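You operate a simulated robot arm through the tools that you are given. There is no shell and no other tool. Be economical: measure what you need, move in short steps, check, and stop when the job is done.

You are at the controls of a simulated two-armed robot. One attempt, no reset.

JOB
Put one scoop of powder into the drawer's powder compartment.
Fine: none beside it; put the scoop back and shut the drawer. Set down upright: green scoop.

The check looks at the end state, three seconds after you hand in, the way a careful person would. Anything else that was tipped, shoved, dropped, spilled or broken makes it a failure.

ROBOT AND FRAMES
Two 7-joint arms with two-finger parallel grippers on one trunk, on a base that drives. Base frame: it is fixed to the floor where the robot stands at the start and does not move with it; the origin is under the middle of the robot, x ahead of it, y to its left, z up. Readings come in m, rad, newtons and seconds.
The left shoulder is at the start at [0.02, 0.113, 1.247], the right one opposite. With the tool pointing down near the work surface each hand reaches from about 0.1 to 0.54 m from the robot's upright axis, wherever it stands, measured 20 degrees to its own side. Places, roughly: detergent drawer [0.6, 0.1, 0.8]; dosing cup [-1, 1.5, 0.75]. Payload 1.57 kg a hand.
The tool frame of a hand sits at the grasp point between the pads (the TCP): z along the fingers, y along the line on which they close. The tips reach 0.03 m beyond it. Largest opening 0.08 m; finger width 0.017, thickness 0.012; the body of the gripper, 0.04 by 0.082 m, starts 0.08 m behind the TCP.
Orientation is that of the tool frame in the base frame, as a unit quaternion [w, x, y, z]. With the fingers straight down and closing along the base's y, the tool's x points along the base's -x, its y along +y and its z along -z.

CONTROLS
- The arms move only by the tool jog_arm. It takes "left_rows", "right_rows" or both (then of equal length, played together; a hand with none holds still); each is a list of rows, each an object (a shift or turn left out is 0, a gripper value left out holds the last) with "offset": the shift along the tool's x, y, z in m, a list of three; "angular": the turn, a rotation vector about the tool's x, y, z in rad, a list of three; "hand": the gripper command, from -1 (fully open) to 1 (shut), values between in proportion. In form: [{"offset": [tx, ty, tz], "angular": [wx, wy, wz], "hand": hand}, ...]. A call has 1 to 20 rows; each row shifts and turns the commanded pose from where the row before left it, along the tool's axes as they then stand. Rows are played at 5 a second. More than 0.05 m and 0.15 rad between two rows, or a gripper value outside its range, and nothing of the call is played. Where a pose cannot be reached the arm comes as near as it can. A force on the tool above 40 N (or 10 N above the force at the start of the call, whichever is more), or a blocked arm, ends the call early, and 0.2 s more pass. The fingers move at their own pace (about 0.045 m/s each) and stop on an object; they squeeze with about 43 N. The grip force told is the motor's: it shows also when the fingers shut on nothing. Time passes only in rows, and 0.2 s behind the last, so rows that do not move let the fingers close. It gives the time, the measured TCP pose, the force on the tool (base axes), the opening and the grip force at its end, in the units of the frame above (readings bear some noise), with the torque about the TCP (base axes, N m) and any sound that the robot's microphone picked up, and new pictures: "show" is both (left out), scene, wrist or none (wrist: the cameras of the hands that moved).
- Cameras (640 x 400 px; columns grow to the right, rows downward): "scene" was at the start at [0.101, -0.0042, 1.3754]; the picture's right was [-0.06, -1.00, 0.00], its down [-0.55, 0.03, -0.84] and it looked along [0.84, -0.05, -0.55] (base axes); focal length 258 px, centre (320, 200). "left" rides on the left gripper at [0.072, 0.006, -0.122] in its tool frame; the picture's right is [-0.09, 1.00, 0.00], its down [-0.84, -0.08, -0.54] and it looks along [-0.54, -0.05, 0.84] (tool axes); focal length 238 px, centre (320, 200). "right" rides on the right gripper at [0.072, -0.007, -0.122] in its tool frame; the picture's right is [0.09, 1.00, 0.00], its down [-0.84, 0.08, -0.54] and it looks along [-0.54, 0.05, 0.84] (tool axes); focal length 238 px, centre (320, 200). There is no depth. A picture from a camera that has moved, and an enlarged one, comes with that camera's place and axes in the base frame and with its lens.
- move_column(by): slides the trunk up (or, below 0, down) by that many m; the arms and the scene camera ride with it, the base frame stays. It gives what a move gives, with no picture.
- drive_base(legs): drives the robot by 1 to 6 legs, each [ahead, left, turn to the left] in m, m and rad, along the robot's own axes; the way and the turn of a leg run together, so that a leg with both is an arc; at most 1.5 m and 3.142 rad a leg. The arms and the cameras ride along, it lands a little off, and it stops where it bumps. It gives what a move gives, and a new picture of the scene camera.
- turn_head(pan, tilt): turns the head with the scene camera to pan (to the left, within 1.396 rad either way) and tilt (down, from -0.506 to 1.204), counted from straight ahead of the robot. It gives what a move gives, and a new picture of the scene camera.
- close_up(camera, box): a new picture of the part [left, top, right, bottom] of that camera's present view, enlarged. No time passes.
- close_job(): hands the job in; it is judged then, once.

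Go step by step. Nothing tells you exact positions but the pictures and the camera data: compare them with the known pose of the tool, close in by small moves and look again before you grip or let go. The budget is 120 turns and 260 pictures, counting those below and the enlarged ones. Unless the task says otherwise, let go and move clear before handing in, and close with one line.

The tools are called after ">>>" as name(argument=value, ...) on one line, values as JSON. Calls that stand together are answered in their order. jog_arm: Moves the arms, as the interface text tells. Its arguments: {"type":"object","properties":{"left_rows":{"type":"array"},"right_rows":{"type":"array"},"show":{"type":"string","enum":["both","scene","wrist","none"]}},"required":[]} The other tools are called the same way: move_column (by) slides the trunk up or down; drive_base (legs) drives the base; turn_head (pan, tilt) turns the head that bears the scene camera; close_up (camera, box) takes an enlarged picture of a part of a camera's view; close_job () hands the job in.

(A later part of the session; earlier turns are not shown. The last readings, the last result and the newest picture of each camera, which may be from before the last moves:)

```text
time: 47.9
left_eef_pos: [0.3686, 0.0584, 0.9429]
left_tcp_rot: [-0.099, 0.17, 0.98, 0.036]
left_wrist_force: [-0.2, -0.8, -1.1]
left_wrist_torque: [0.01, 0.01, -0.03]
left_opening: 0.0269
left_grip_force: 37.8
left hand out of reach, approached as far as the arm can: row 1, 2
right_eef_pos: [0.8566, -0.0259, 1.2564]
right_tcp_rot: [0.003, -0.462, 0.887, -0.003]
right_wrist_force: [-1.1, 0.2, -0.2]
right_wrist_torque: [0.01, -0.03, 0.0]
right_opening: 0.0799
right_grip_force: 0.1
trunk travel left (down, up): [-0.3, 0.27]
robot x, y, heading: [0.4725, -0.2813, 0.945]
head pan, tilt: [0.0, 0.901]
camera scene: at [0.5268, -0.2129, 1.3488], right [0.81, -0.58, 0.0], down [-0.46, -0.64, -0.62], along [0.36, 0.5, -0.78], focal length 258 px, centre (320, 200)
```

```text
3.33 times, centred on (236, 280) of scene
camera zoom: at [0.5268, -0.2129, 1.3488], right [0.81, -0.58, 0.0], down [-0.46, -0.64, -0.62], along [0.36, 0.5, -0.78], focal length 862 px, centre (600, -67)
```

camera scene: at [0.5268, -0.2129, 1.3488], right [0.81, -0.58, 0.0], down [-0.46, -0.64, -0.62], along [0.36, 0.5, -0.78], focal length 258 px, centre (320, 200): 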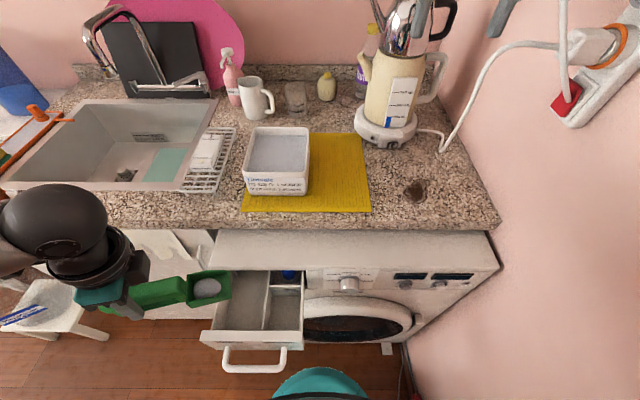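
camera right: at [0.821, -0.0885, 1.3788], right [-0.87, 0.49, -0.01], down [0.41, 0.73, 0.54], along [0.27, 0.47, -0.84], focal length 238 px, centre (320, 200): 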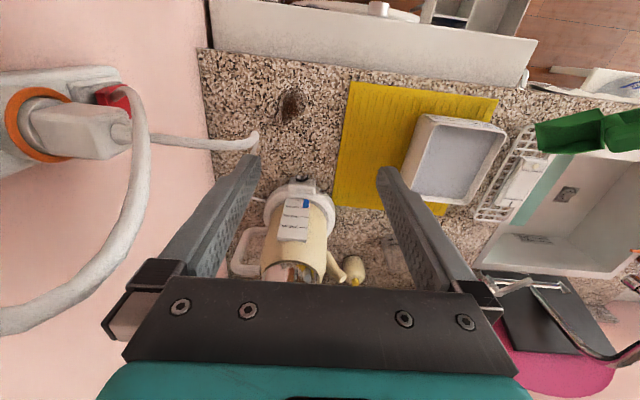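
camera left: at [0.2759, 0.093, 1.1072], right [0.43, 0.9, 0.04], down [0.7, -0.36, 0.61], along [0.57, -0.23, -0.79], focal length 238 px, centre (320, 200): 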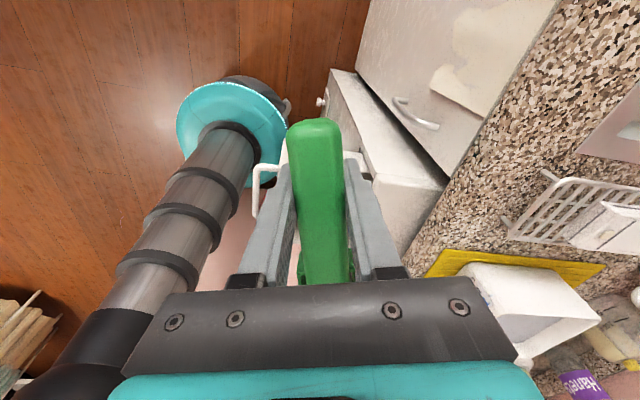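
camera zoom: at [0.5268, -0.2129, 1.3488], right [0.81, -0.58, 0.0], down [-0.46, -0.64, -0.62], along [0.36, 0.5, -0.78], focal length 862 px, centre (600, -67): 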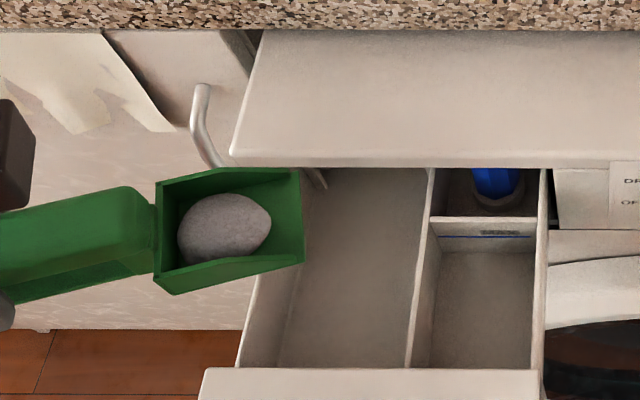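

Slight correction toward the compartment's middle, lower the lip to z≈0.835, and pitch to about 0.5 rad around the lip.

>>> jog_arm(left_rows=[{"offset": [-0.01, -0.007, 0.0189]}, {"offset": [-0.01, -0.007, 0.0189]}, {"offset": [-0.0031, 0, -0.01], "angular": [0, 0.075, 0]}, {"offset": [-0.0031, 0, -0.01], "angular": [0, 0.075, 0]}, {}], show="scene")

>>> close_up(camera="scene", box=[140, 220, 332, 340])

```text
time: 49.1
left_eef_pos: [0.3864, 0.0373, 0.9183]
left_tcp_rot: [-0.172, 0.167, 0.97, 0.049]
left_wrist_force: [0.5, 0.7, -0.5]
left_wrist_torque: [-0.02, -0.01, -0.02]
left_opening: 0.027
left_grip_force: 37.6
right_eef_pos: [0.8562, -0.0263, 1.2555]
right_tcp_rot: [0.002, -0.463, 0.887, -0.004]
right_wrist_force: [0.8, 1.1, -0.6]
right_wrist_torque: [0.0, 0.0, 0.03]
right_opening: 0.0802
right_grip_force: 0.1
trunk travel left (down, up): [-0.3, 0.27]
robot x, y, heading: [0.4755, -0.2783, 0.946]
head pan, tilt: [0.0, 0.901]
camera scene: at [0.5268, -0.2128, 1.3487], right [0.81, -0.58, 0.0], down [-0.46, -0.64, -0.62], along [0.36, 0.5, -0.78], focal length 258 px, centre (320, 200)
```

scene: 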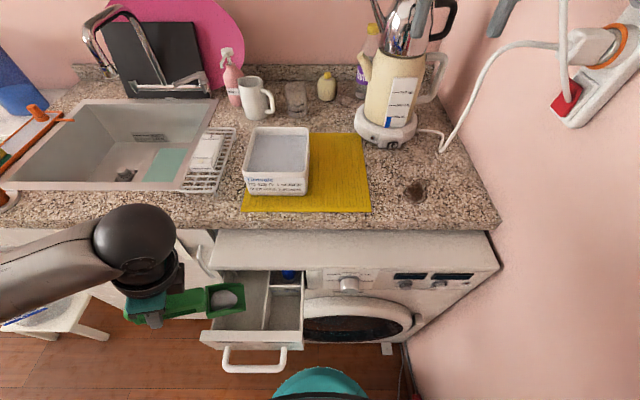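

```text
3.33 times, centred on (236, 280) of scene
camera zoom: at [0.5268, -0.2128, 1.3487], right [0.81, -0.58, 0.0], down [-0.46, -0.64, -0.62], along [0.36, 0.5, -0.78], focal length 862 px, centre (600, -67)
```

zoom: 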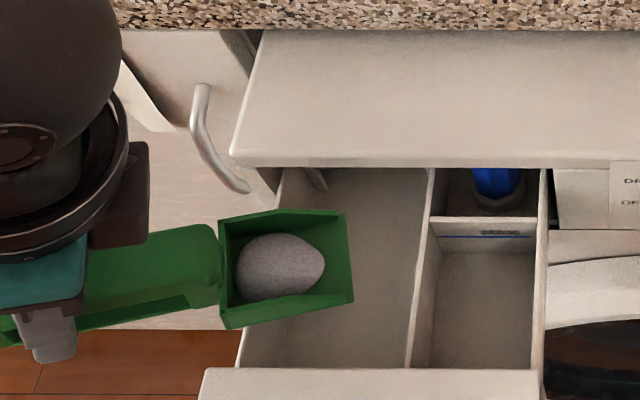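

The lip is a touch right of the compartment's middle; shift back slightly, then continue pitching around the lip to pour.

>>> jog_arm(left_rows=[{"offset": [0.0122, -0.006, 0.0044]}, {"offset": [-0.0031, 0, -0.01], "angular": [0, 0.075, 0]}, {"offset": [-0.0031, 0, -0.01], "angular": [0, 0.075, 0]}, {"offset": [-0.0031, 0, -0.01], "angular": [0, 0.075, 0]}, {"offset": [-0.0031, 0, -0.01], "angular": [0, 0.075, 0]}, {}], show="scene")

>>> close_up(camera="scene", box=[140, 220, 332, 340])

```text
time: 50.5
left_eef_pos: [0.3964, 0.0263, 0.9488]
left_tcp_rot: [-0.316, 0.158, 0.933, 0.073]
left_wrist_force: [0.8, 0.3, -0.3]
left_wrist_torque: [-0.02, 0.02, -0.01]
left_opening: 0.0269
left_grip_force: 37.8
right_eef_pos: [0.8564, -0.0264, 1.2558]
right_tcp_rot: [0.003, -0.463, 0.887, -0.004]
right_wrist_force: [0.6, 0.3, 0.3]
right_wrist_torque: [-0.01, 0.01, 0.0]
right_opening: 0.0803
right_grip_force: 0.0
trunk travel left (down, up): [-0.3, 0.27]
robot x, y, heading: [0.4731, -0.2817, 0.947]
head pan, tilt: [0.0, 0.901]
camera scene: at [0.5266, -0.2128, 1.3487], right [0.81, -0.58, 0.0], down [-0.46, -0.64, -0.62], along [0.36, 0.5, -0.78], focal length 258 px, centre (320, 200)
```

scene: 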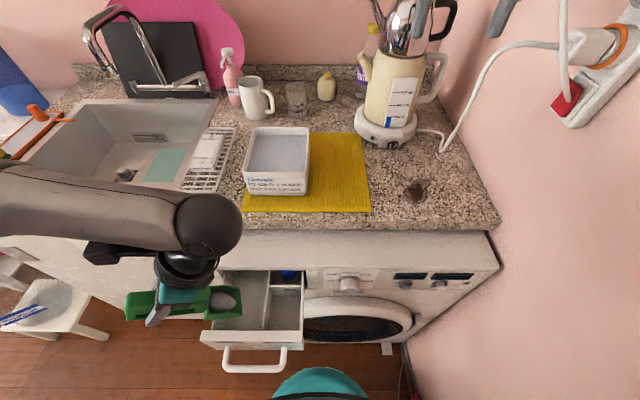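

```text
3.33 times, centred on (236, 280) of scene
camera zoom: at [0.5266, -0.2128, 1.3487], right [0.81, -0.58, 0.0], down [-0.46, -0.64, -0.62], along [0.36, 0.5, -0.78], focal length 862 px, centre (600, -67)
```

zoom: 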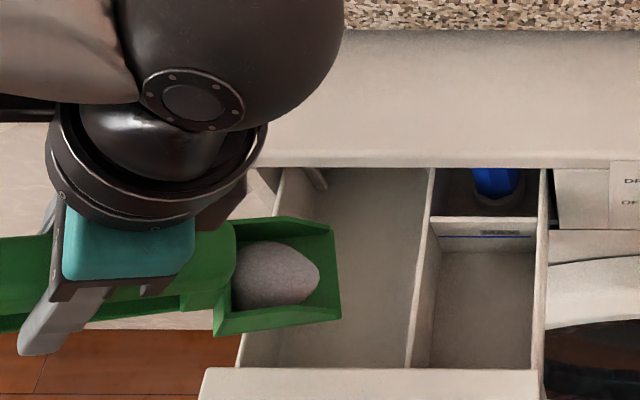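

Pose good, the lip is well inside the compartment. Continue pitching.

>>> jog_arm(left_rows=[{"offset": [-0.0031, 0, -0.01], "angular": [0, 0.075, 0]}, {"offset": [-0.0031, 0, -0.01], "angular": [0, 0.075, 0]}, {"offset": [-0.0031, 0, -0.01], "angular": [0, 0.075, 0]}, {"offset": [-0.0031, 0, -0.01], "angular": [0, 0.075, 0]}, {}, {}], show="none")

>>> close_up(camera="scene", box=[140, 220, 332, 340])

```text
time: 51.9
left_eef_pos: [0.4313, 0.014, 0.9687]
left_tcp_rot: [-0.452, 0.146, 0.875, 0.097]
left_wrist_force: [0.7, 0.0, -0.6]
left_wrist_torque: [0.01, 0.01, 0.02]
left_opening: 0.0272
left_grip_force: 37.8
right_eef_pos: [0.8564, -0.0263, 1.2558]
right_tcp_rot: [0.002, -0.462, 0.887, -0.004]
right_wrist_force: [-0.7, 0.4, -0.2]
right_wrist_torque: [0.01, 0.0, 0.0]
right_opening: 0.0799
right_grip_force: 0.0
trunk travel left (down, up): [-0.3, 0.27]
robot x, y, heading: [0.4762, -0.2808, 0.949]
head pan, tilt: [0.0, 0.901]
```

```text
3.33 times, centred on (236, 280) of scene
camera zoom: at [0.527, -0.2128, 1.3487], right [0.81, -0.58, 0.0], down [-0.46, -0.64, -0.62], along [0.36, 0.5, -0.78], focal length 862 px, centre (600, -67)
```

zoom: 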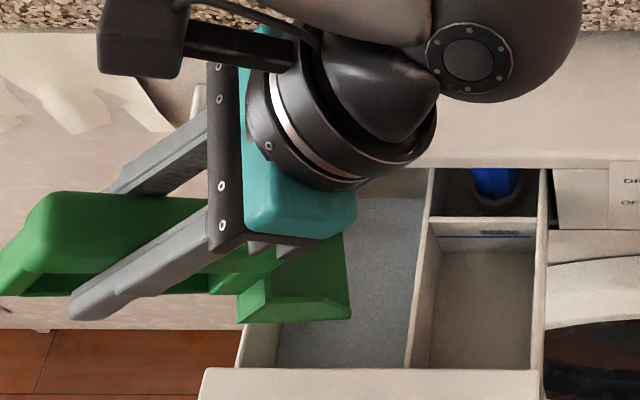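

Powder is in the compartment. A little more pitch to make sure the bowl empties, then check.

>>> jog_arm(left_rows=[{"offset": [-0.0031, 0, -0.01], "angular": [0, 0.075, 0]}, {"offset": [-0.0031, 0, -0.01], "angular": [0, 0.075, 0]}, {"offset": [-0.0031, 0, -0.01], "angular": [0, 0.075, 0]}, {}, {}], show="none")

>>> close_up(camera="scene", box=[140, 220, 332, 340])

>>> close_up(camera="right", box=[380, 0, 540, 100])

```text
time: 53.1
left_eef_pos: [0.4607, 0.0028, 0.9766]
left_tcp_rot: [-0.547, 0.134, 0.819, 0.112]
left_wrist_force: [0.8, 0.0, -0.4]
left_wrist_torque: [0.01, 0.02, 0.02]
left_opening: 0.0266
left_grip_force: 37.9
right_eef_pos: [0.8573, -0.0266, 1.2561]
right_tcp_rot: [0.003, -0.461, 0.887, -0.004]
right_wrist_force: [1.0, 0.0, 0.2]
right_wrist_torque: [-0.01, -0.02, 0.02]
right_opening: 0.0802
right_grip_force: 0.1
trunk travel left (down, up): [-0.3, 0.27]
robot x, y, heading: [0.4766, -0.2824, 0.94]
head pan, tilt: [0.0, 0.901]
```

```text
3.33 times, centred on (236, 280) of scene
camera zoom: at [0.5271, -0.2129, 1.3487], right [0.81, -0.58, 0.0], down [-0.46, -0.64, -0.62], along [0.36, 0.5, -0.78], focal length 862 px, centre (600, -67)
```

zoom: 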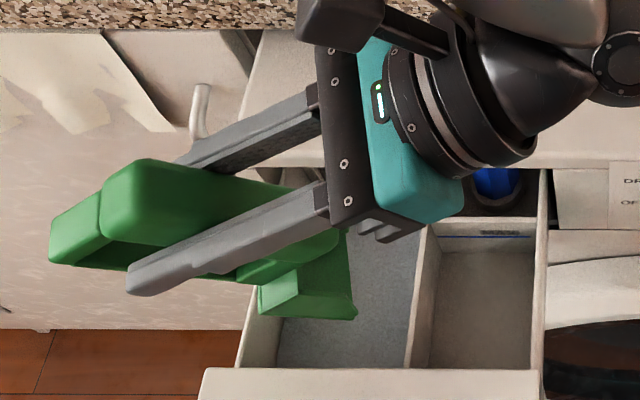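

```text
4.00 times, centred on (460, 50) of right
camera zoom: at [0.8214, -0.0886, 1.3788], right [-0.87, 0.49, -0.01], down [0.41, 0.73, 0.54], along [0.27, 0.47, -0.84], focal length 953 px, centre (-240, 800)
```

zoom: 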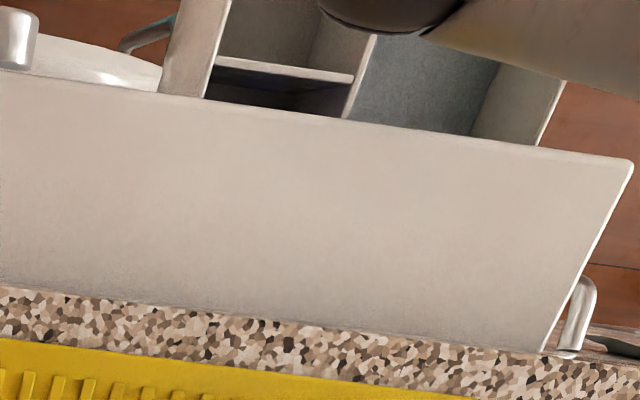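

Empty, and the powder lies only in the powder compartment. Lift, level the scoop and raise it clear.

>>> jog_arm(left_rows=[{"offset": [0.0416, 0, -0.0171]}, {"offset": [0.0061, 0, 0.0199], "angular": [0, -0.149, 0]}, {"offset": [0.0061, 0, 0.0199], "angular": [0, -0.149, 0]}, {"offset": [0.0061, 0, 0.0199], "angular": [0, -0.149, 0]}, {"offset": [0.0061, 0, 0.0199], "angular": [0, -0.149, 0]}, {"angular": [0, -0.145, 0]}, {"angular": [0, -0.145, 0]}, {"angular": [0, -0.145, 0]}, {"angular": [0, -0.145, 0]}, {"offset": [0, 0, -0.04]}, {"offset": [0, 0, -0.04]}, {"offset": [0, 0, -0.04]}, {}])

>>> close_up(camera="scene", box=[140, 210, 396, 370])

```text
time: 55.9
left_eef_pos: [0.4097, 0.0597, 1.1039]
left_tcp_rot: [-0.001, 0.174, 0.985, 0.018]
left_wrist_force: [0.2, -0.2, -0.4]
left_wrist_torque: [-0.01, 0.0, 0.0]
left_opening: 0.0269
left_grip_force: 38.2
left hand out of reach, approached as far as the arm can: row 5, 6, 7, 8, 10
right_eef_pos: [0.8559, -0.0258, 1.2561]
right_tcp_rot: [0.002, -0.462, 0.887, -0.004]
right_wrist_force: [0.1, 0.5, 0.2]
right_wrist_torque: [-0.01, 0.04, 0.02]
right_opening: 0.08
right_grip_force: 0.1
trunk travel left (down, up): [-0.3, 0.27]
robot x, y, heading: [0.4728, -0.2822, 0.948]
head pan, tilt: [0.0, 0.901]
camera scene: at [0.5268, -0.2128, 1.3487], right [0.81, -0.58, 0.0], down [-0.46, -0.64, -0.62], along [0.36, 0.5, -0.78], focal length 258 px, centre (320, 200)
camera left: at [0.345, 0.0871, 1.2281], right [0.43, 0.9, 0.04], down [0.76, -0.38, 0.53], along [0.49, -0.2, -0.85], focal length 238 px, centre (320, 200)
```

scene: 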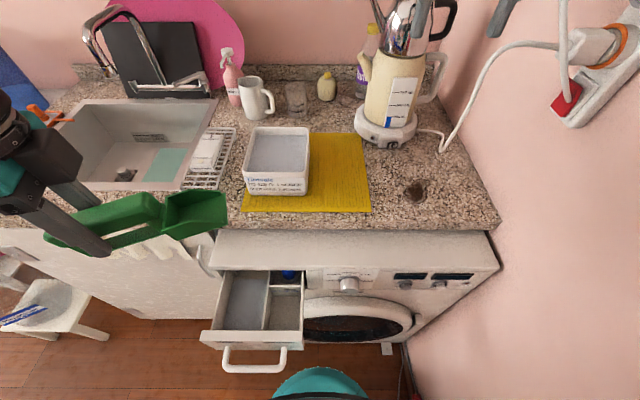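
left: 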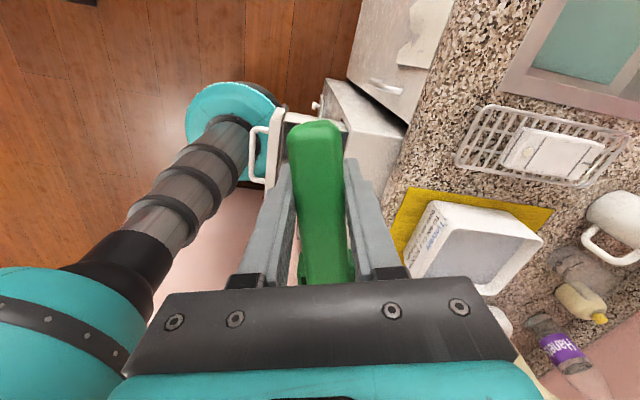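

```text
2.50 times, centred on (268, 290) of scene
camera zoom: at [0.5268, -0.2128, 1.3487], right [0.81, -0.58, 0.0], down [-0.46, -0.64, -0.62], along [0.36, 0.5, -0.78], focal length 646 px, centre (450, -25)
```

zoom: 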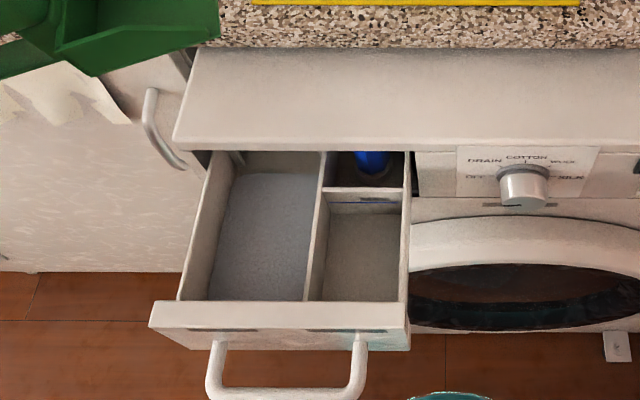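

The powder is neatly in the compartment and nothing is beside it. Now carry the scoop back: shift out over the counter and undo the yaw and small tilt.

>>> jog_arm(left_rows=[{"offset": [-0.028, 0.018, 0]}, {"offset": [-0.028, 0.018, 0]}, {"offset": [-0.028, 0.018, 0]}, {"offset": [-0.028, 0.018, 0]}, {"angular": [0, 0, -0.144]}, {"angular": [0, 0, -0.144]}, {"angular": [0, 0, -0.144]}, {"angular": [0, 0, -0.144]}, {"angular": [0, 0, -0.144]}, {"angular": [0, 0, -0.144]}, {"angular": [0, 0, -0.144]}, {"angular": [0, 0, -0.144]}, {"angular": [0, 0, -0.144]}, {"angular": [0.0175, 0.0316, 0]}, {}], show="scene")

```text
time: 59.1
left_eef_pos: [0.5389, 0.0899, 1.106]
left_tcp_rot: [0.001, -0.457, 0.889, 0.0]
left_wrist_force: [0.2, 0.6, -0.7]
left_wrist_torque: [0.01, 0.02, 0.05]
left_opening: 0.0271
left_grip_force: 38.2
right_eef_pos: [0.8583, -0.0258, 1.2572]
right_tcp_rot: [0.002, -0.463, 0.886, -0.004]
right_wrist_force: [-0.6, 0.0, 0.3]
right_wrist_torque: [-0.02, 0.0, 0.01]
right_opening: 0.08
right_grip_force: 0.1
trunk travel left (down, up): [-0.3, 0.27]
robot x, y, heading: [0.4748, -0.2841, 0.941]
head pan, tilt: [0.0, 0.901]
camera scene: at [0.5269, -0.2128, 1.3487], right [0.81, -0.58, 0.0], down [-0.46, -0.64, -0.62], along [0.36, 0.5, -0.78], focal length 258 px, centre (320, 200)
```

scene: 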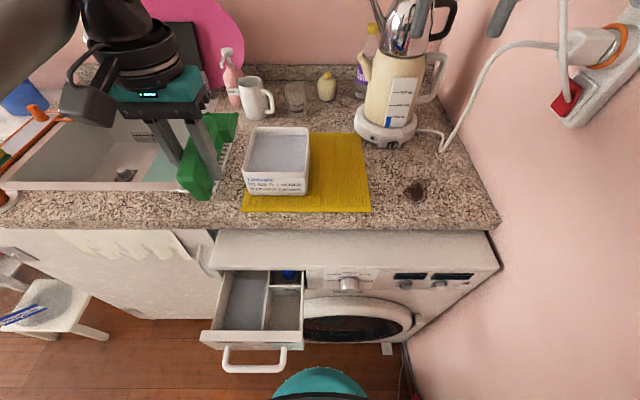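

>>> jog_arm(left_rows=[{"offset": [-0.019, -0.0387, 0]}, {"offset": [-0.019, -0.0387, 0]}, {"offset": [-0.019, -0.0387, 0]}, {"offset": [-0.019, -0.0387, 0]}, {"offset": [-0.019, -0.0387, 0]}, {"offset": [-0.019, -0.0387, 0]}, {"offset": [0, 0, 0.04]}, {"offset": [0, 0, 0.04]}, {"offset": [0, 0, 0.038]}, {}])

>>> close_up(camera="scene", box=[260, 100, 420, 200])

```text
time: 61.3
left_eef_pos: [0.7941, 0.047, 0.9899]
left_tcp_rot: [0.002, -0.455, 0.891, 0.0]
left_wrist_force: [0.1, -0.3, -0.5]
left_wrist_torque: [0.0, 0.0, 0.0]
left_opening: 0.0272
left_grip_force: 37.5
right_eef_pos: [0.8574, -0.0265, 1.2554]
right_tcp_rot: [0.003, -0.462, 0.887, -0.004]
right_wrist_force: [-0.5, -0.5, 0.6]
right_wrist_torque: [0.0, -0.02, 0.03]
right_opening: 0.0801
right_grip_force: 0.1
trunk travel left (down, up): [-0.3, 0.27]
robot x, y, heading: [0.4735, -0.2823, 0.945]
head pan, tilt: [0.0, 0.901]
camera scene: at [0.527, -0.2129, 1.3487], right [0.81, -0.58, 0.0], down [-0.46, -0.64, -0.62], along [0.36, 0.5, -0.78], focal length 258 px, centre (320, 200)
camera left: at [0.7472, -0.0083, 1.1122], right [-0.75, 0.66, 0.0], down [0.55, 0.63, 0.54], along [0.36, 0.41, -0.84], focal length 238 px, centre (320, 200)
```

scene: 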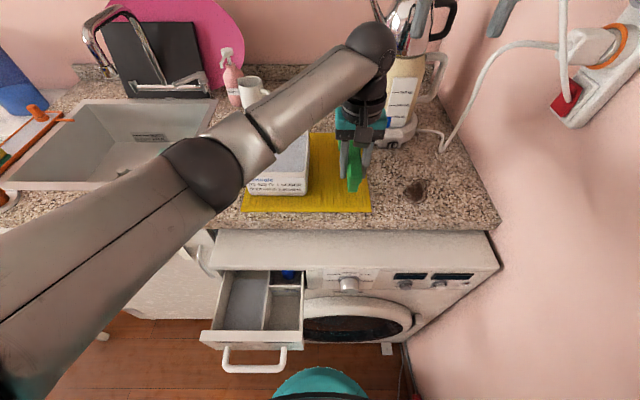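
left: 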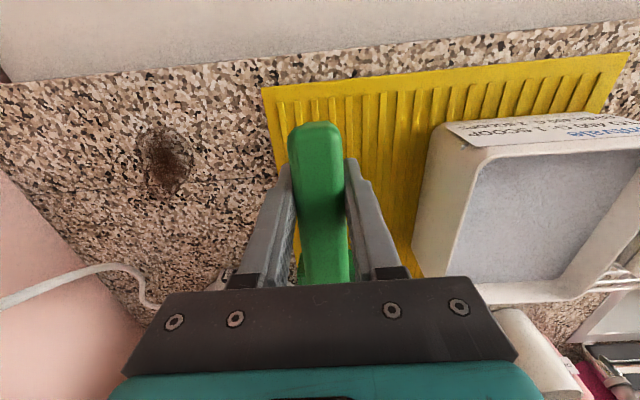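

```text
4.00 times, centred on (340, 150) of scene
camera zoom: at [0.527, -0.2129, 1.3487], right [0.81, -0.58, 0.0], down [-0.46, -0.64, -0.62], along [0.36, 0.5, -0.78], focal length 1034 px, centre (240, 400)
```

zoom: 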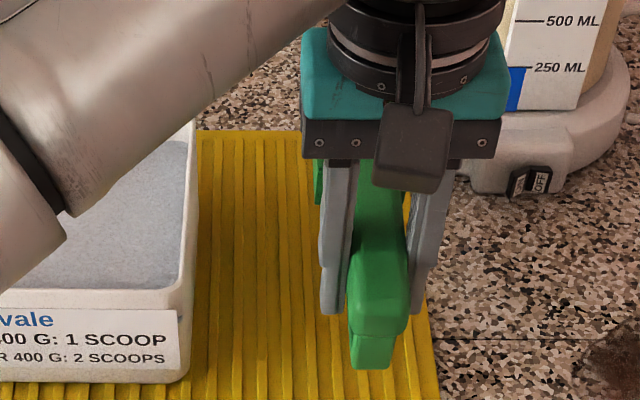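

Back above its spot. Lower gently, watching the force.

>>> jog_arm(left_rows=[{"offset": [0, 0, 0.02]}, {"offset": [0, 0, 0.012]}, {"offset": [0, 0, 0.005]}, {}], show="wrist")

>>> close_up(camera="scene", box=[300, 120, 396, 220])

```text
time: 62.3
left_eef_pos: [0.793, 0.0467, 0.9539]
left_tcp_rot: [0.001, -0.455, 0.89, 0.0]
left_wrist_force: [0.1, 1.0, 5.8]
left_wrist_torque: [-0.11, 0.16, -0.02]
left_opening: 0.027
left_grip_force: 37.9
right_eef_pos: [0.8562, -0.0275, 1.2556]
right_tcp_rot: [0.002, -0.462, 0.887, -0.004]
right_wrist_force: [-1.3, 0.0, -0.5]
right_wrist_torque: [-0.02, -0.04, 0.02]
right_opening: 0.0801
right_grip_force: 0.1
trunk travel left (down, up): [-0.3, 0.27]
robot x, y, heading: [0.4767, -0.2824, 0.944]
head pan, tilt: [0.0, 0.901]
camera left: at [0.7469, -0.0085, 1.0758], right [-0.75, 0.66, 0.0], down [0.55, 0.63, 0.55], along [0.36, 0.41, -0.84], focal length 238 px, centre (320, 200)
```

left: 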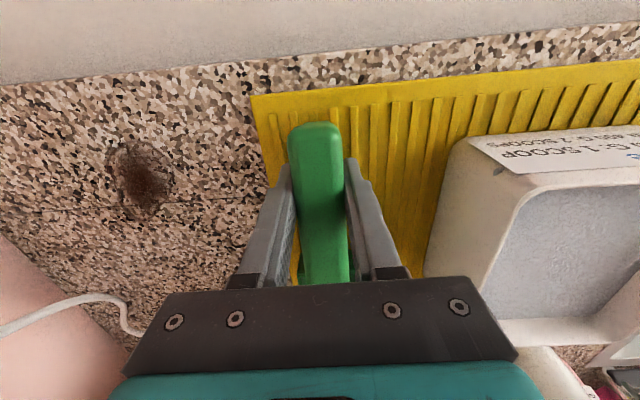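

```text
4.00 times, centred on (348, 170) of scene
camera zoom: at [0.5265, -0.213, 1.3488], right [0.81, -0.58, 0.0], down [-0.46, -0.64, -0.62], along [0.36, 0.5, -0.78], focal length 1034 px, centre (208, 320)
```

zoom: 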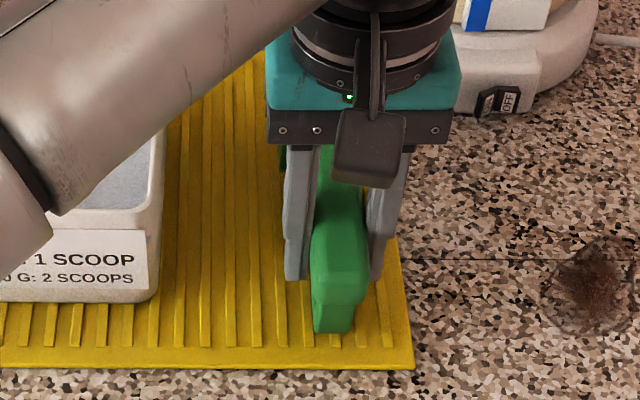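

Contact came from the handle's rear, 6 mm early: the scoop has pitched ~0.13 rad bowl-up in the grip during scooping. I'll pitch the hand bowl-down about that rear contact until it lies flat.

>>> jog_arm(left_rows=[{"offset": [0, 0, -0.001]}, {"offset": [-0.002, 0, 0.0017], "angular": [0, 0.04, 0]}, {"offset": [-0.002, 0, 0.0017], "angular": [0, 0.04, 0]}, {"offset": [-0.001, 0, 0.001], "angular": [0, 0.025, 0]}, {}], show="wrist")

>>> close_up(camera="scene", box=[300, 120, 396, 220])

```text
time: 63.5
left_eef_pos: [0.7987, 0.0497, 0.9495]
left_tcp_rot: [-0.044, -0.455, 0.889, -0.024]
left_wrist_force: [-2.1, 1.9, 13.3]
left_wrist_torque: [-0.33, 0.45, -0.13]
left_opening: 0.0272
left_grip_force: 37.4
right_eef_pos: [0.8568, -0.0269, 1.2571]
right_tcp_rot: [0.002, -0.462, 0.887, -0.004]
right_wrist_force: [0.3, 1.5, -0.2]
right_wrist_torque: [-0.01, 0.01, 0.02]
right_opening: 0.0801
right_grip_force: 0.1
trunk travel left (down, up): [-0.3, 0.27]
robot x, y, heading: [0.4745, -0.2829, 0.941]
head pan, tilt: [0.0, 0.901]
camera left: at [0.7579, 0.0058, 1.0792], right [-0.75, 0.66, -0.01], down [0.58, 0.68, 0.45], along [0.31, 0.34, -0.89], focal length 238 px, centre (320, 200)
```

left: 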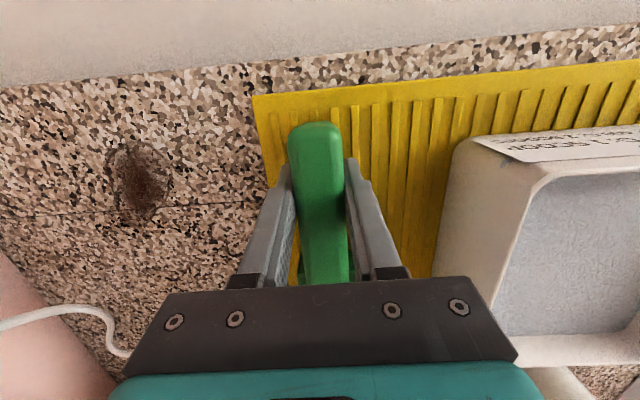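

```text
4.00 times, centred on (348, 170) of scene
camera zoom: at [0.5259, -0.2133, 1.3489], right [0.81, -0.58, 0.0], down [-0.46, -0.64, -0.62], along [0.36, 0.5, -0.78], focal length 1034 px, centre (208, 320)
```

zoom: 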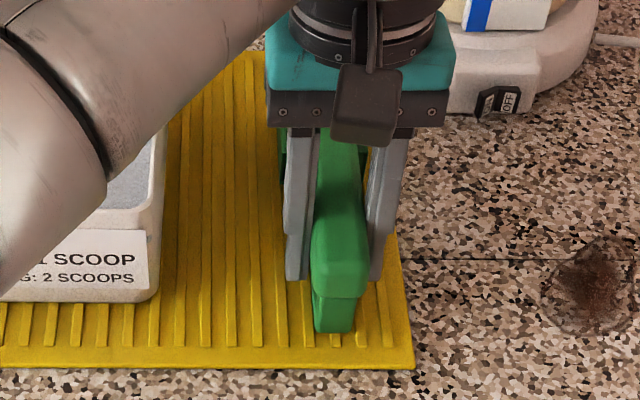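

>>> jog_arm(left_rows=[{"offset": [0, 0, -0.002]}, {"offset": [-0.0012, 0, 0.001], "angular": [0, 0.03, 0]}, {"offset": [-0.0008, 0, 0.0008], "angular": [0, 0.02, 0]}, {}], show="none")

>>> close_up(camera="right", box=[330, 70, 490, 210])

```text
time: 64.5
left_eef_pos: [0.7986, 0.0517, 0.9483]
left_tcp_rot: [-0.068, -0.454, 0.888, -0.035]
left_wrist_force: [1.0, 0.0, -0.4]
left_wrist_torque: [0.02, 0.01, 0.0]
left_opening: 0.027
left_grip_force: 37.8
right_eef_pos: [0.8574, -0.0263, 1.2562]
right_tcp_rot: [0.002, -0.463, 0.887, -0.004]
right_wrist_force: [0.7, -0.5, -0.5]
right_wrist_torque: [0.02, -0.01, 0.01]
right_opening: 0.0799
right_grip_force: 0.1
trunk travel left (down, up): [-0.3, 0.27]
robot x, y, heading: [0.4728, -0.2828, 0.946]
head pan, tilt: [0.0, 0.901]
```

```text
2.86 times, centred on (410, 140) of right
camera zoom: at [0.8214, -0.0886, 1.3787], right [-0.87, 0.49, -0.01], down [0.41, 0.73, 0.54], along [0.27, 0.47, -0.84], focal length 681 px, centre (63, 371)
```

zoom: 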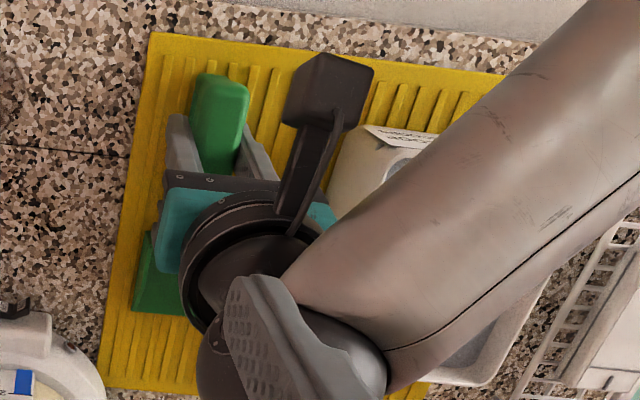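

Free of contact now; lower in millimetre steps and read where contact occurs.

>>> jog_arm(left_rows=[{"offset": [-0.0002, 0, 0.001]}, {"offset": [-0.0002, 0, 0.001]}, {}], show="none")

```text
time: 65.3
left_eef_pos: [0.7989, 0.0525, 0.9484]
left_tcp_rot: [-0.067, -0.454, 0.888, -0.036]
left_wrist_force: [-0.9, 2.6, 10.8]
left_wrist_torque: [-0.21, 0.24, -0.04]
left_opening: 0.027
left_grip_force: 37.9
right_eef_pos: [0.8561, -0.0266, 1.256]
right_tcp_rot: [0.003, -0.463, 0.886, -0.004]
right_wrist_force: [0.4, 0.7, 0.3]
right_wrist_torque: [0.02, 0.0, -0.01]
right_opening: 0.08
right_grip_force: 0.0
trunk travel left (down, up): [-0.3, 0.27]
robot x, y, heading: [0.4741, -0.2821, 0.94]
head pan, tilt: [0.0, 0.901]
```

TCP height now equals the original grasp height, so it lies flat. Ease off a millimetre and open.

>>> jog_arm(left_rows=[{"offset": [0.0001, 0, -0.001]}, {"hand": 0.2}, {}, {"hand": -1}, {}, {}, {}])

>>> close_up(camera="scene", box=[300, 120, 396, 220])

```text
time: 66.9
left_eef_pos: [0.7999, 0.0509, 0.9482]
left_tcp_rot: [-0.067, -0.454, 0.888, -0.036]
left_wrist_force: [-0.3, 0.5, -1.0]
left_wrist_torque: [0.02, -0.02, -0.04]
left_opening: 0.0799
left_grip_force: 0.1
right_eef_pos: [0.8568, -0.0271, 1.2558]
right_tcp_rot: [0.003, -0.463, 0.887, -0.004]
right_wrist_force: [-0.2, -0.3, 0.2]
right_wrist_torque: [0.0, -0.03, 0.01]
right_opening: 0.0801
right_grip_force: 0.0
trunk travel left (down, up): [-0.3, 0.27]
robot x, y, heading: [0.4737, -0.284, 0.943]
head pan, tilt: [0.0, 0.901]
camera scene: at [0.5269, -0.2128, 1.3487], right [0.81, -0.58, 0.0], down [-0.46, -0.64, -0.62], along [0.36, 0.5, -0.78], focal length 258 px, centre (320, 200)
camera left: at [0.7634, 0.0131, 1.0801], right [-0.75, 0.66, -0.01], down [0.59, 0.69, 0.41], along [0.28, 0.3, -0.91], focal length 238 px, centre (320, 200)
```

scene: 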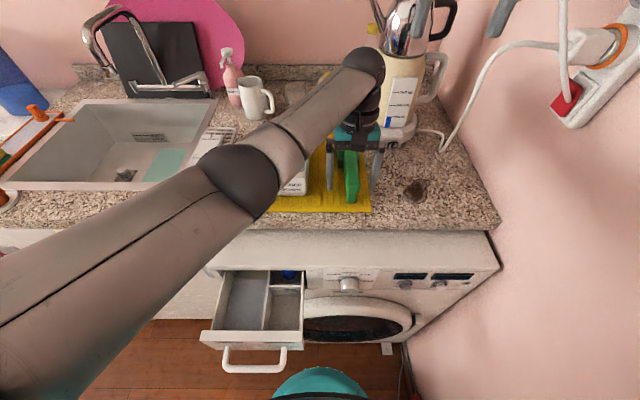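
left: 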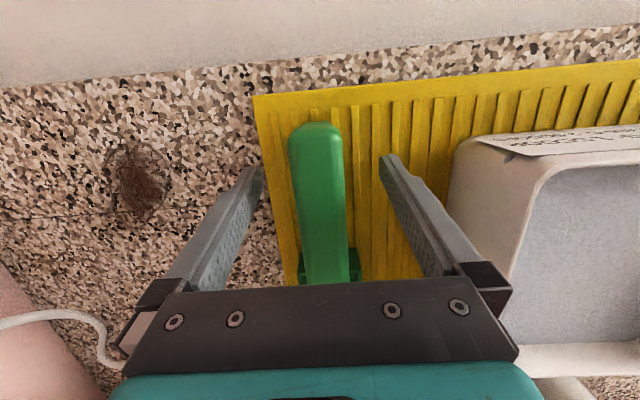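

```text
4.00 times, centred on (348, 170) of scene
camera zoom: at [0.5269, -0.2128, 1.3487], right [0.81, -0.58, 0.0], down [-0.46, -0.64, -0.62], along [0.36, 0.5, -0.78], focal length 1034 px, centre (208, 320)
```

zoom: 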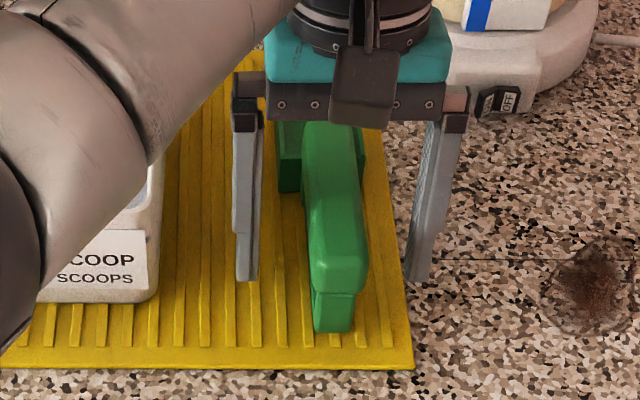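

The scoop stands upright in its place. Lift away, close the hand and retract, then back the robot up 0.08 m for a comfortable drawer push.

>>> jog_arm(left_rows=[{"offset": [0.006, 0, -0.0395]}, {"offset": [0.006, 0, -0.0395]}, {"offset": [0.006, 0, -0.0395]}, {"angular": [0, -0.075, 0]}, {"angular": [0, -0.076, 0]}, {"offset": [0.03, 0.03, 0]}, {"offset": [0.03, 0.03, 0], "hand": 1}, {"offset": [0.03, 0.03, 0]}, {"offset": [0.03, 0.03, 0]}, {"offset": [0.03, 0.03, 0]}, {}], show="none")

>>> drive_base(legs=[[-0.08, 0.0, 0.0]])

```text
time: 69.3
left_eef_pos: [0.5887, 0.0176, 1.0674]
left_tcp_rot: [-0.001, -0.455, 0.89, 0.0]
left_wrist_force: [0.2, -0.5, -0.5]
left_wrist_torque: [0.01, -0.02, 0.01]
left_opening: 0.0002
left_grip_force: 14.3
right_eef_pos: [0.8579, -0.026, 1.2559]
right_tcp_rot: [0.0, -0.462, 0.887, -0.004]
right_wrist_force: [0.5, 0.0, -0.5]
right_wrist_torque: [0.01, 0.02, 0.0]
right_opening: 0.0799
right_grip_force: 0.1
trunk travel left (down, up): [-0.3, 0.27]
robot x, y, heading: [0.4723, -0.2822, 0.947]
head pan, tilt: [0.0, 0.901]
```

```text
time: 70.4
left_eef_pos: [0.5425, -0.0486, 1.068]
left_tcp_rot: [0.0, -0.455, 0.89, 0.0]
left_wrist_force: [0.9, 0.9, 0.2]
left_wrist_torque: [0.01, 0.01, -0.01]
left_opening: 0.0
left_grip_force: 21.3
right_eef_pos: [0.8105, -0.0913, 1.2571]
right_tcp_rot: [0.003, -0.463, 0.886, -0.004]
right_wrist_force: [0.5, -0.5, -0.2]
right_wrist_torque: [0.01, -0.04, 0.0]
right_opening: 0.0798
right_grip_force: 0.0
trunk travel left (down, up): [-0.3, 0.27]
robot x, y, heading: [0.4304, -0.349, 0.949]
head pan, tilt: [0.0, 0.901]
camera scene: at [0.4799, -0.2781, 1.3488], right [0.81, -0.58, 0.0], down [-0.46, -0.64, -0.62], along [0.36, 0.5, -0.78], focal length 258 px, centre (320, 200)
```

scene: 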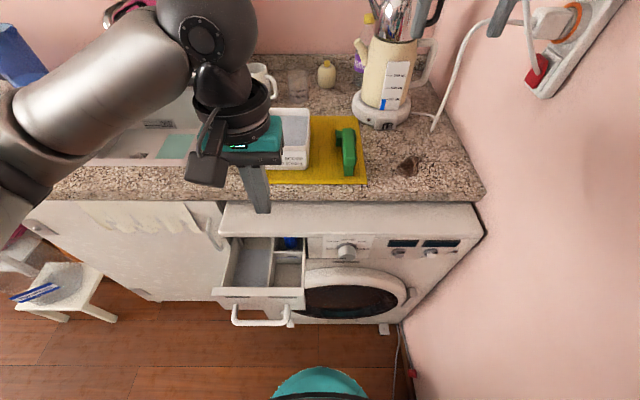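

Bar now at about (0.459,-0.098). Bring the closed fingers above the gap behind the bar again.

>>> jog_arm(left_rows=[{"offset": [0.037, 0.02, 0]}, {"offset": [0.037, 0.02, 0]}, {"angular": [0, -0.125, 0]}, {"angular": [0, -0.125, 0]}, {"offset": [0.0098, 0, 0.0384]}, {"offset": [0.0098, 0, 0.0384]}, {"offset": [0.0098, 0, 0.0384]}, {"offset": [0.0098, 0, 0.0384]}, {"offset": [0.0049, 0, 0.0192]}, {}], show="wrist")

>>> close_up(camera="left", box=[230, 80, 430, 205])

```text
time: 72.6
left_eef_pos: [0.5096, -0.0527, 0.8965]
left_tcp_rot: [0.109, -0.453, 0.883, 0.056]
left_wrist_force: [0.1, -0.3, -0.4]
left_wrist_torque: [0.03, 0.01, -0.03]
left_opening: 0.0
left_grip_force: 21.6
left hand out of reach, approached as far as the arm can: row 3, 4
right_eef_pos: [0.812, -0.0899, 1.2568]
right_tcp_rot: [0.001, -0.462, 0.887, -0.004]
right_wrist_force: [0.1, 0.2, -0.1]
right_wrist_torque: [0.02, 0.01, -0.02]
right_opening: 0.0801
right_grip_force: 0.1
trunk travel left (down, up): [-0.3, 0.27]
robot x, y, heading: [0.4271, -0.3466, 0.949]
head pan, tilt: [0.0, 0.901]
camera left: at [0.4457, -0.1303, 0.9983], right [-0.76, 0.65, 0.02], down [0.46, 0.5, 0.73], along [0.47, 0.56, -0.68], focal length 238 px, centre (320, 200)
```

left: 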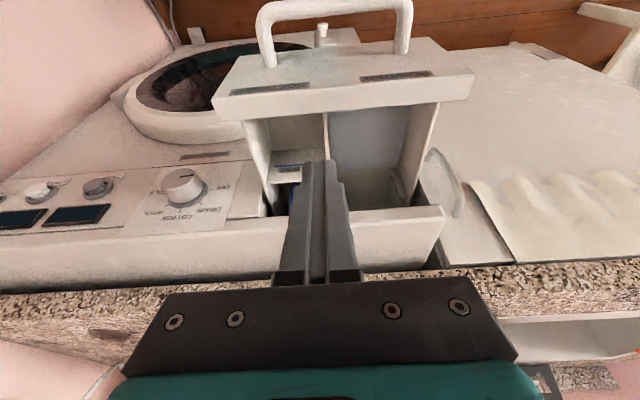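

```text
3.20 times, centred on (330, 142) of left
camera zoom: at [0.4457, -0.1303, 0.9983], right [-0.76, 0.65, 0.02], down [0.46, 0.5, 0.73], along [0.47, 0.56, -0.68], focal length 763 px, centre (288, 384)
```

zoom: 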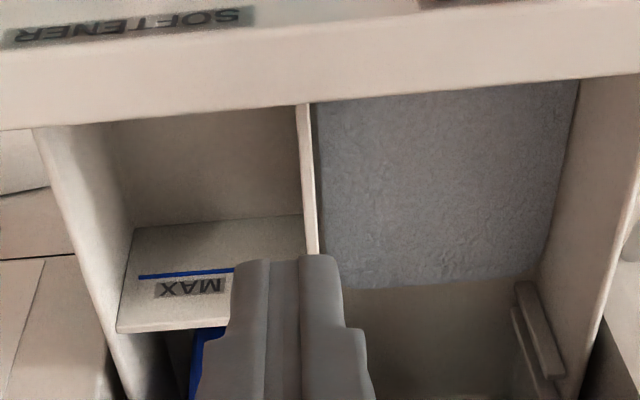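

The hand ended forward over the drawer due to reach; it's above everything. Raise a bit and move back in front of the panel.

>>> jog_arm(left_rows=[{"offset": [-0.005, 0, -0.0194]}, {"offset": [0.0252, 0.0076, -0.0064]}, {"offset": [0.0252, 0.0076, -0.0064]}, {}], show="wrist")

```text
time: 73.6
left_eef_pos: [0.4755, -0.0794, 0.9081]
left_tcp_rot: [0.11, -0.451, 0.884, 0.057]
left_wrist_force: [0.3, 0.3, -0.6]
left_wrist_torque: [-0.01, -0.01, 0.0]
left_opening: 0.0
left_grip_force: 21.3
left hand out of reach, approached as far as the arm can: row 3
right_eef_pos: [0.8102, -0.0902, 1.256]
right_tcp_rot: [0.002, -0.462, 0.887, -0.004]
right_wrist_force: [0.0, -0.5, 0.6]
right_wrist_torque: [0.06, 0.02, 0.0]
right_opening: 0.08
right_grip_force: 0.0
trunk travel left (down, up): [-0.3, 0.27]
robot x, y, heading: [0.4276, -0.3488, 0.95]
head pan, tilt: [0.0, 0.901]
camera left: at [0.4131, -0.1561, 1.0095], right [-0.76, 0.65, 0.02], down [0.46, 0.51, 0.73], along [0.47, 0.56, -0.68], focal length 238 px, centre (320, 200)
```

left: 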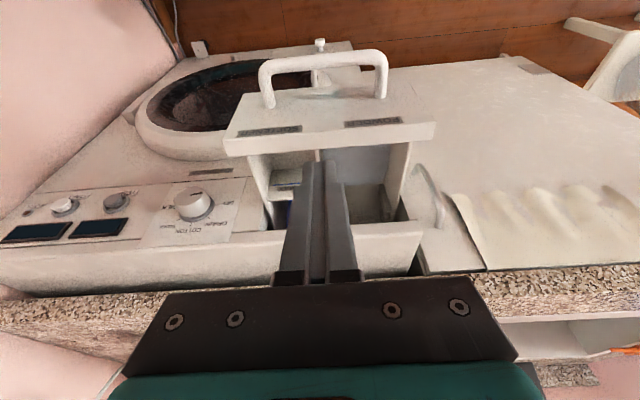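

Near-side reach limit again; I'll raise a little and back the base 0.06 m more.

>>> jog_arm(left_rows=[{"offset": [-0.005, 0, -0.0194]}, {}], show="none")

>>> drive_base(legs=[[-0.07, 0.0, 0.0]])

>>> close_up(camera="left", box=[230, 60, 430, 185])

```text
time: 74.2
left_eef_pos: [0.4829, -0.0732, 0.922]
left_tcp_rot: [0.11, -0.453, 0.883, 0.056]
left_wrist_force: [-0.2, 0.0, -0.3]
left_wrist_torque: [-0.05, 0.02, -0.01]
left_opening: 0.0
left_grip_force: 21.2
left hand out of reach, approached as far as the arm can: row 1
right_eef_pos: [0.8109, -0.0907, 1.2554]
right_tcp_rot: [0.002, -0.462, 0.887, -0.004]
right_wrist_force: [-0.1, -0.2, 0.4]
right_wrist_torque: [-0.03, 0.0, -0.02]
right_opening: 0.08
right_grip_force: 0.1
trunk travel left (down, up): [-0.3, 0.27]
robot x, y, heading: [0.4268, -0.3477, 0.944]
head pan, tilt: [0.0, 0.901]
```

```text
time: 75.2
left_eef_pos: [0.4429, -0.131, 0.9222]
left_tcp_rot: [0.111, -0.453, 0.883, 0.057]
left_wrist_force: [-0.6, -0.6, 0.0]
left_wrist_torque: [0.04, 0.02, 0.0]
left_opening: 0.0001
left_grip_force: 21.4
right_eef_pos: [0.7693, -0.1476, 1.2576]
right_tcp_rot: [0.002, -0.462, 0.887, -0.004]
right_wrist_force: [0.5, 0.0, 0.1]
right_wrist_torque: [0.02, 0.0, 0.0]
right_opening: 0.0801
right_grip_force: 0.0
trunk travel left (down, up): [-0.3, 0.27]
robot x, y, heading: [0.3938, -0.4049, 0.947]
head pan, tilt: [0.0, 0.901]
camera scene: at [0.4392, -0.3345, 1.3488], right [0.81, -0.58, 0.0], down [-0.46, -0.64, -0.62], along [0.36, 0.5, -0.78], focal length 258 px, centre (320, 200)
```

scene: 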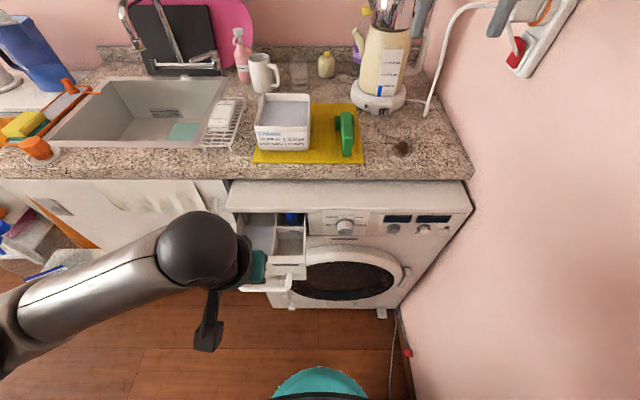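

```text
3.20 times, centred on (330, 122) of left
camera zoom: at [0.3799, -0.2072, 1.0237], right [-0.76, 0.65, 0.02], down [0.46, 0.51, 0.73], along [0.47, 0.56, -0.68], focal length 763 px, centre (288, 448)
```

zoom: 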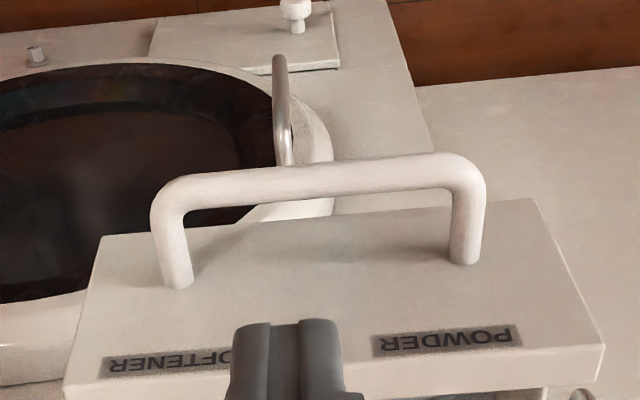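

>>> jog_arm(left_rows=[{"offset": [-0.0235, 0.0045, 0.006]}, {"offset": [-0.0235, 0.0045, 0.006]}, {"offset": [0.0082, 0, 0.032]}, {"offset": [0.0082, 0, 0.032]}, {"offset": [0.0082, 0, 0.032]}, {}], show="wrist")

>>> close_up(camera="left", box=[230, 80, 430, 205])

```text
time: 76.6
left_eef_pos: [0.4643, -0.086, 0.822]
left_tcp_rot: [0.11, -0.453, 0.883, 0.056]
left_wrist_force: [-0.4, -1.0, 0.2]
left_wrist_torque: [-0.01, 0.05, 0.07]
left_opening: 0.0001
left_grip_force: 20.8
right_eef_pos: [0.7696, -0.1466, 1.2558]
right_tcp_rot: [0.001, -0.462, 0.887, -0.004]
right_wrist_force: [0.4, -0.3, 0.1]
right_wrist_torque: [-0.02, -0.01, 0.01]
right_opening: 0.0798
right_grip_force: 0.1
trunk travel left (down, up): [-0.3, 0.27]
robot x, y, heading: [0.3865, -0.404, 0.947]
head pan, tilt: [0.0, 0.901]
camera left: at [0.4013, -0.1633, 0.9232], right [-0.76, 0.65, 0.02], down [0.46, 0.51, 0.73], along [0.47, 0.56, -0.68], focal length 238 px, centre (320, 200)
```

left: 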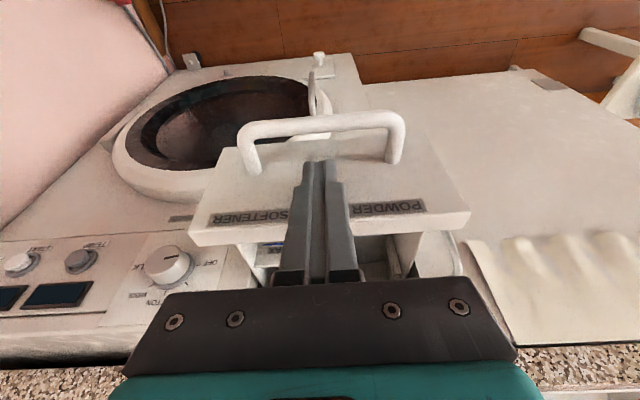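

```text
3.20 times, centred on (330, 142) of left
camera zoom: at [0.4013, -0.1633, 0.9232], right [-0.76, 0.65, 0.02], down [0.46, 0.51, 0.73], along [0.47, 0.56, -0.68], focal length 763 px, centre (288, 384)
```

zoom: 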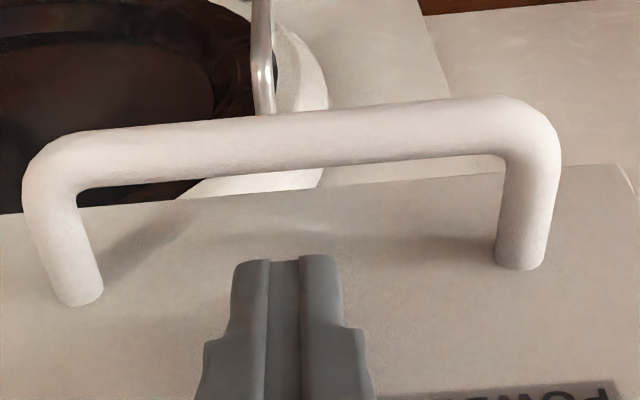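

Fingers are just in front of the panel. Push the drawer straight in.

>>> jog_arm(left_rows=[{"offset": [-0.0145, 0, 0.0037]}, {"offset": [-0.0145, 0, 0.0037]}, {"offset": [-0.0145, 0, 0.0037]}, {"offset": [-0.0145, 0, 0.0037]}, {"offset": [-0.0145, 0, 0.0037]}, {"offset": [-0.0145, 0, 0.0037]}, {"offset": [-0.0145, 0, 0.0037]}, {}])

```text
time: 78.4
left_eef_pos: [0.5248, -0.0008, 0.8236]
left_tcp_rot: [0.111, -0.453, 0.883, 0.057]
left_wrist_force: [-0.4, -0.3, 0.4]
left_wrist_torque: [0.01, 0.02, 0.01]
left_opening: 0.0001
left_grip_force: 21.2
right_eef_pos: [0.7703, -0.1478, 1.2568]
right_tcp_rot: [0.001, -0.463, 0.887, -0.004]
right_wrist_force: [-0.1, -0.3, -0.3]
right_wrist_torque: [-0.05, 0.01, 0.01]
right_opening: 0.0801
right_grip_force: 0.1
trunk travel left (down, up): [-0.3, 0.27]
robot x, y, heading: [0.3863, -0.4046, 0.94]
head pan, tilt: [0.0, 0.901]
camera scene: at [0.4398, -0.3336, 1.3487], right [0.81, -0.58, 0.0], down [-0.46, -0.64, -0.62], along [0.36, 0.5, -0.78], focal length 258 px, centre (320, 200)
camera left: at [0.462, -0.0773, 0.9244], right [-0.76, 0.65, 0.02], down [0.46, 0.51, 0.73], along [0.47, 0.56, -0.68], focal length 238 px, centre (320, 200)
```

scene: 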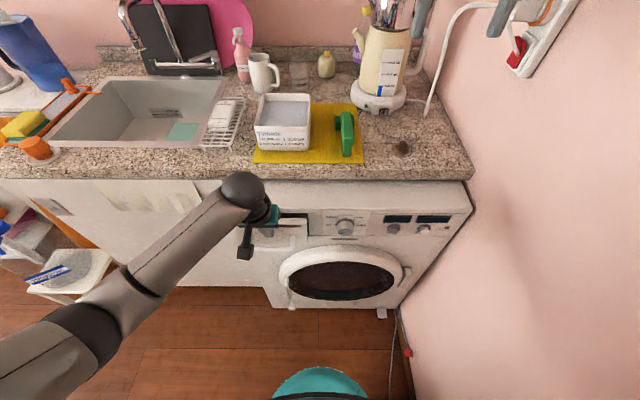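
left: 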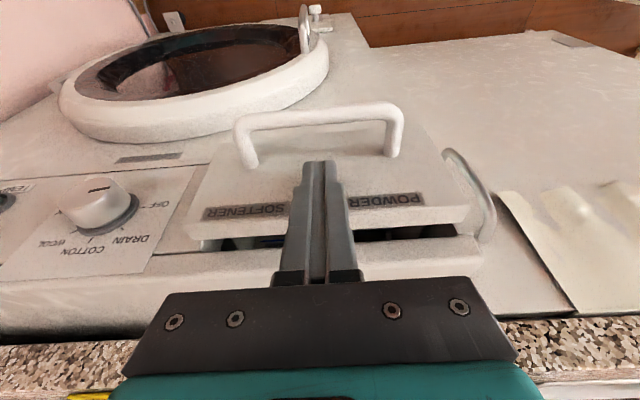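

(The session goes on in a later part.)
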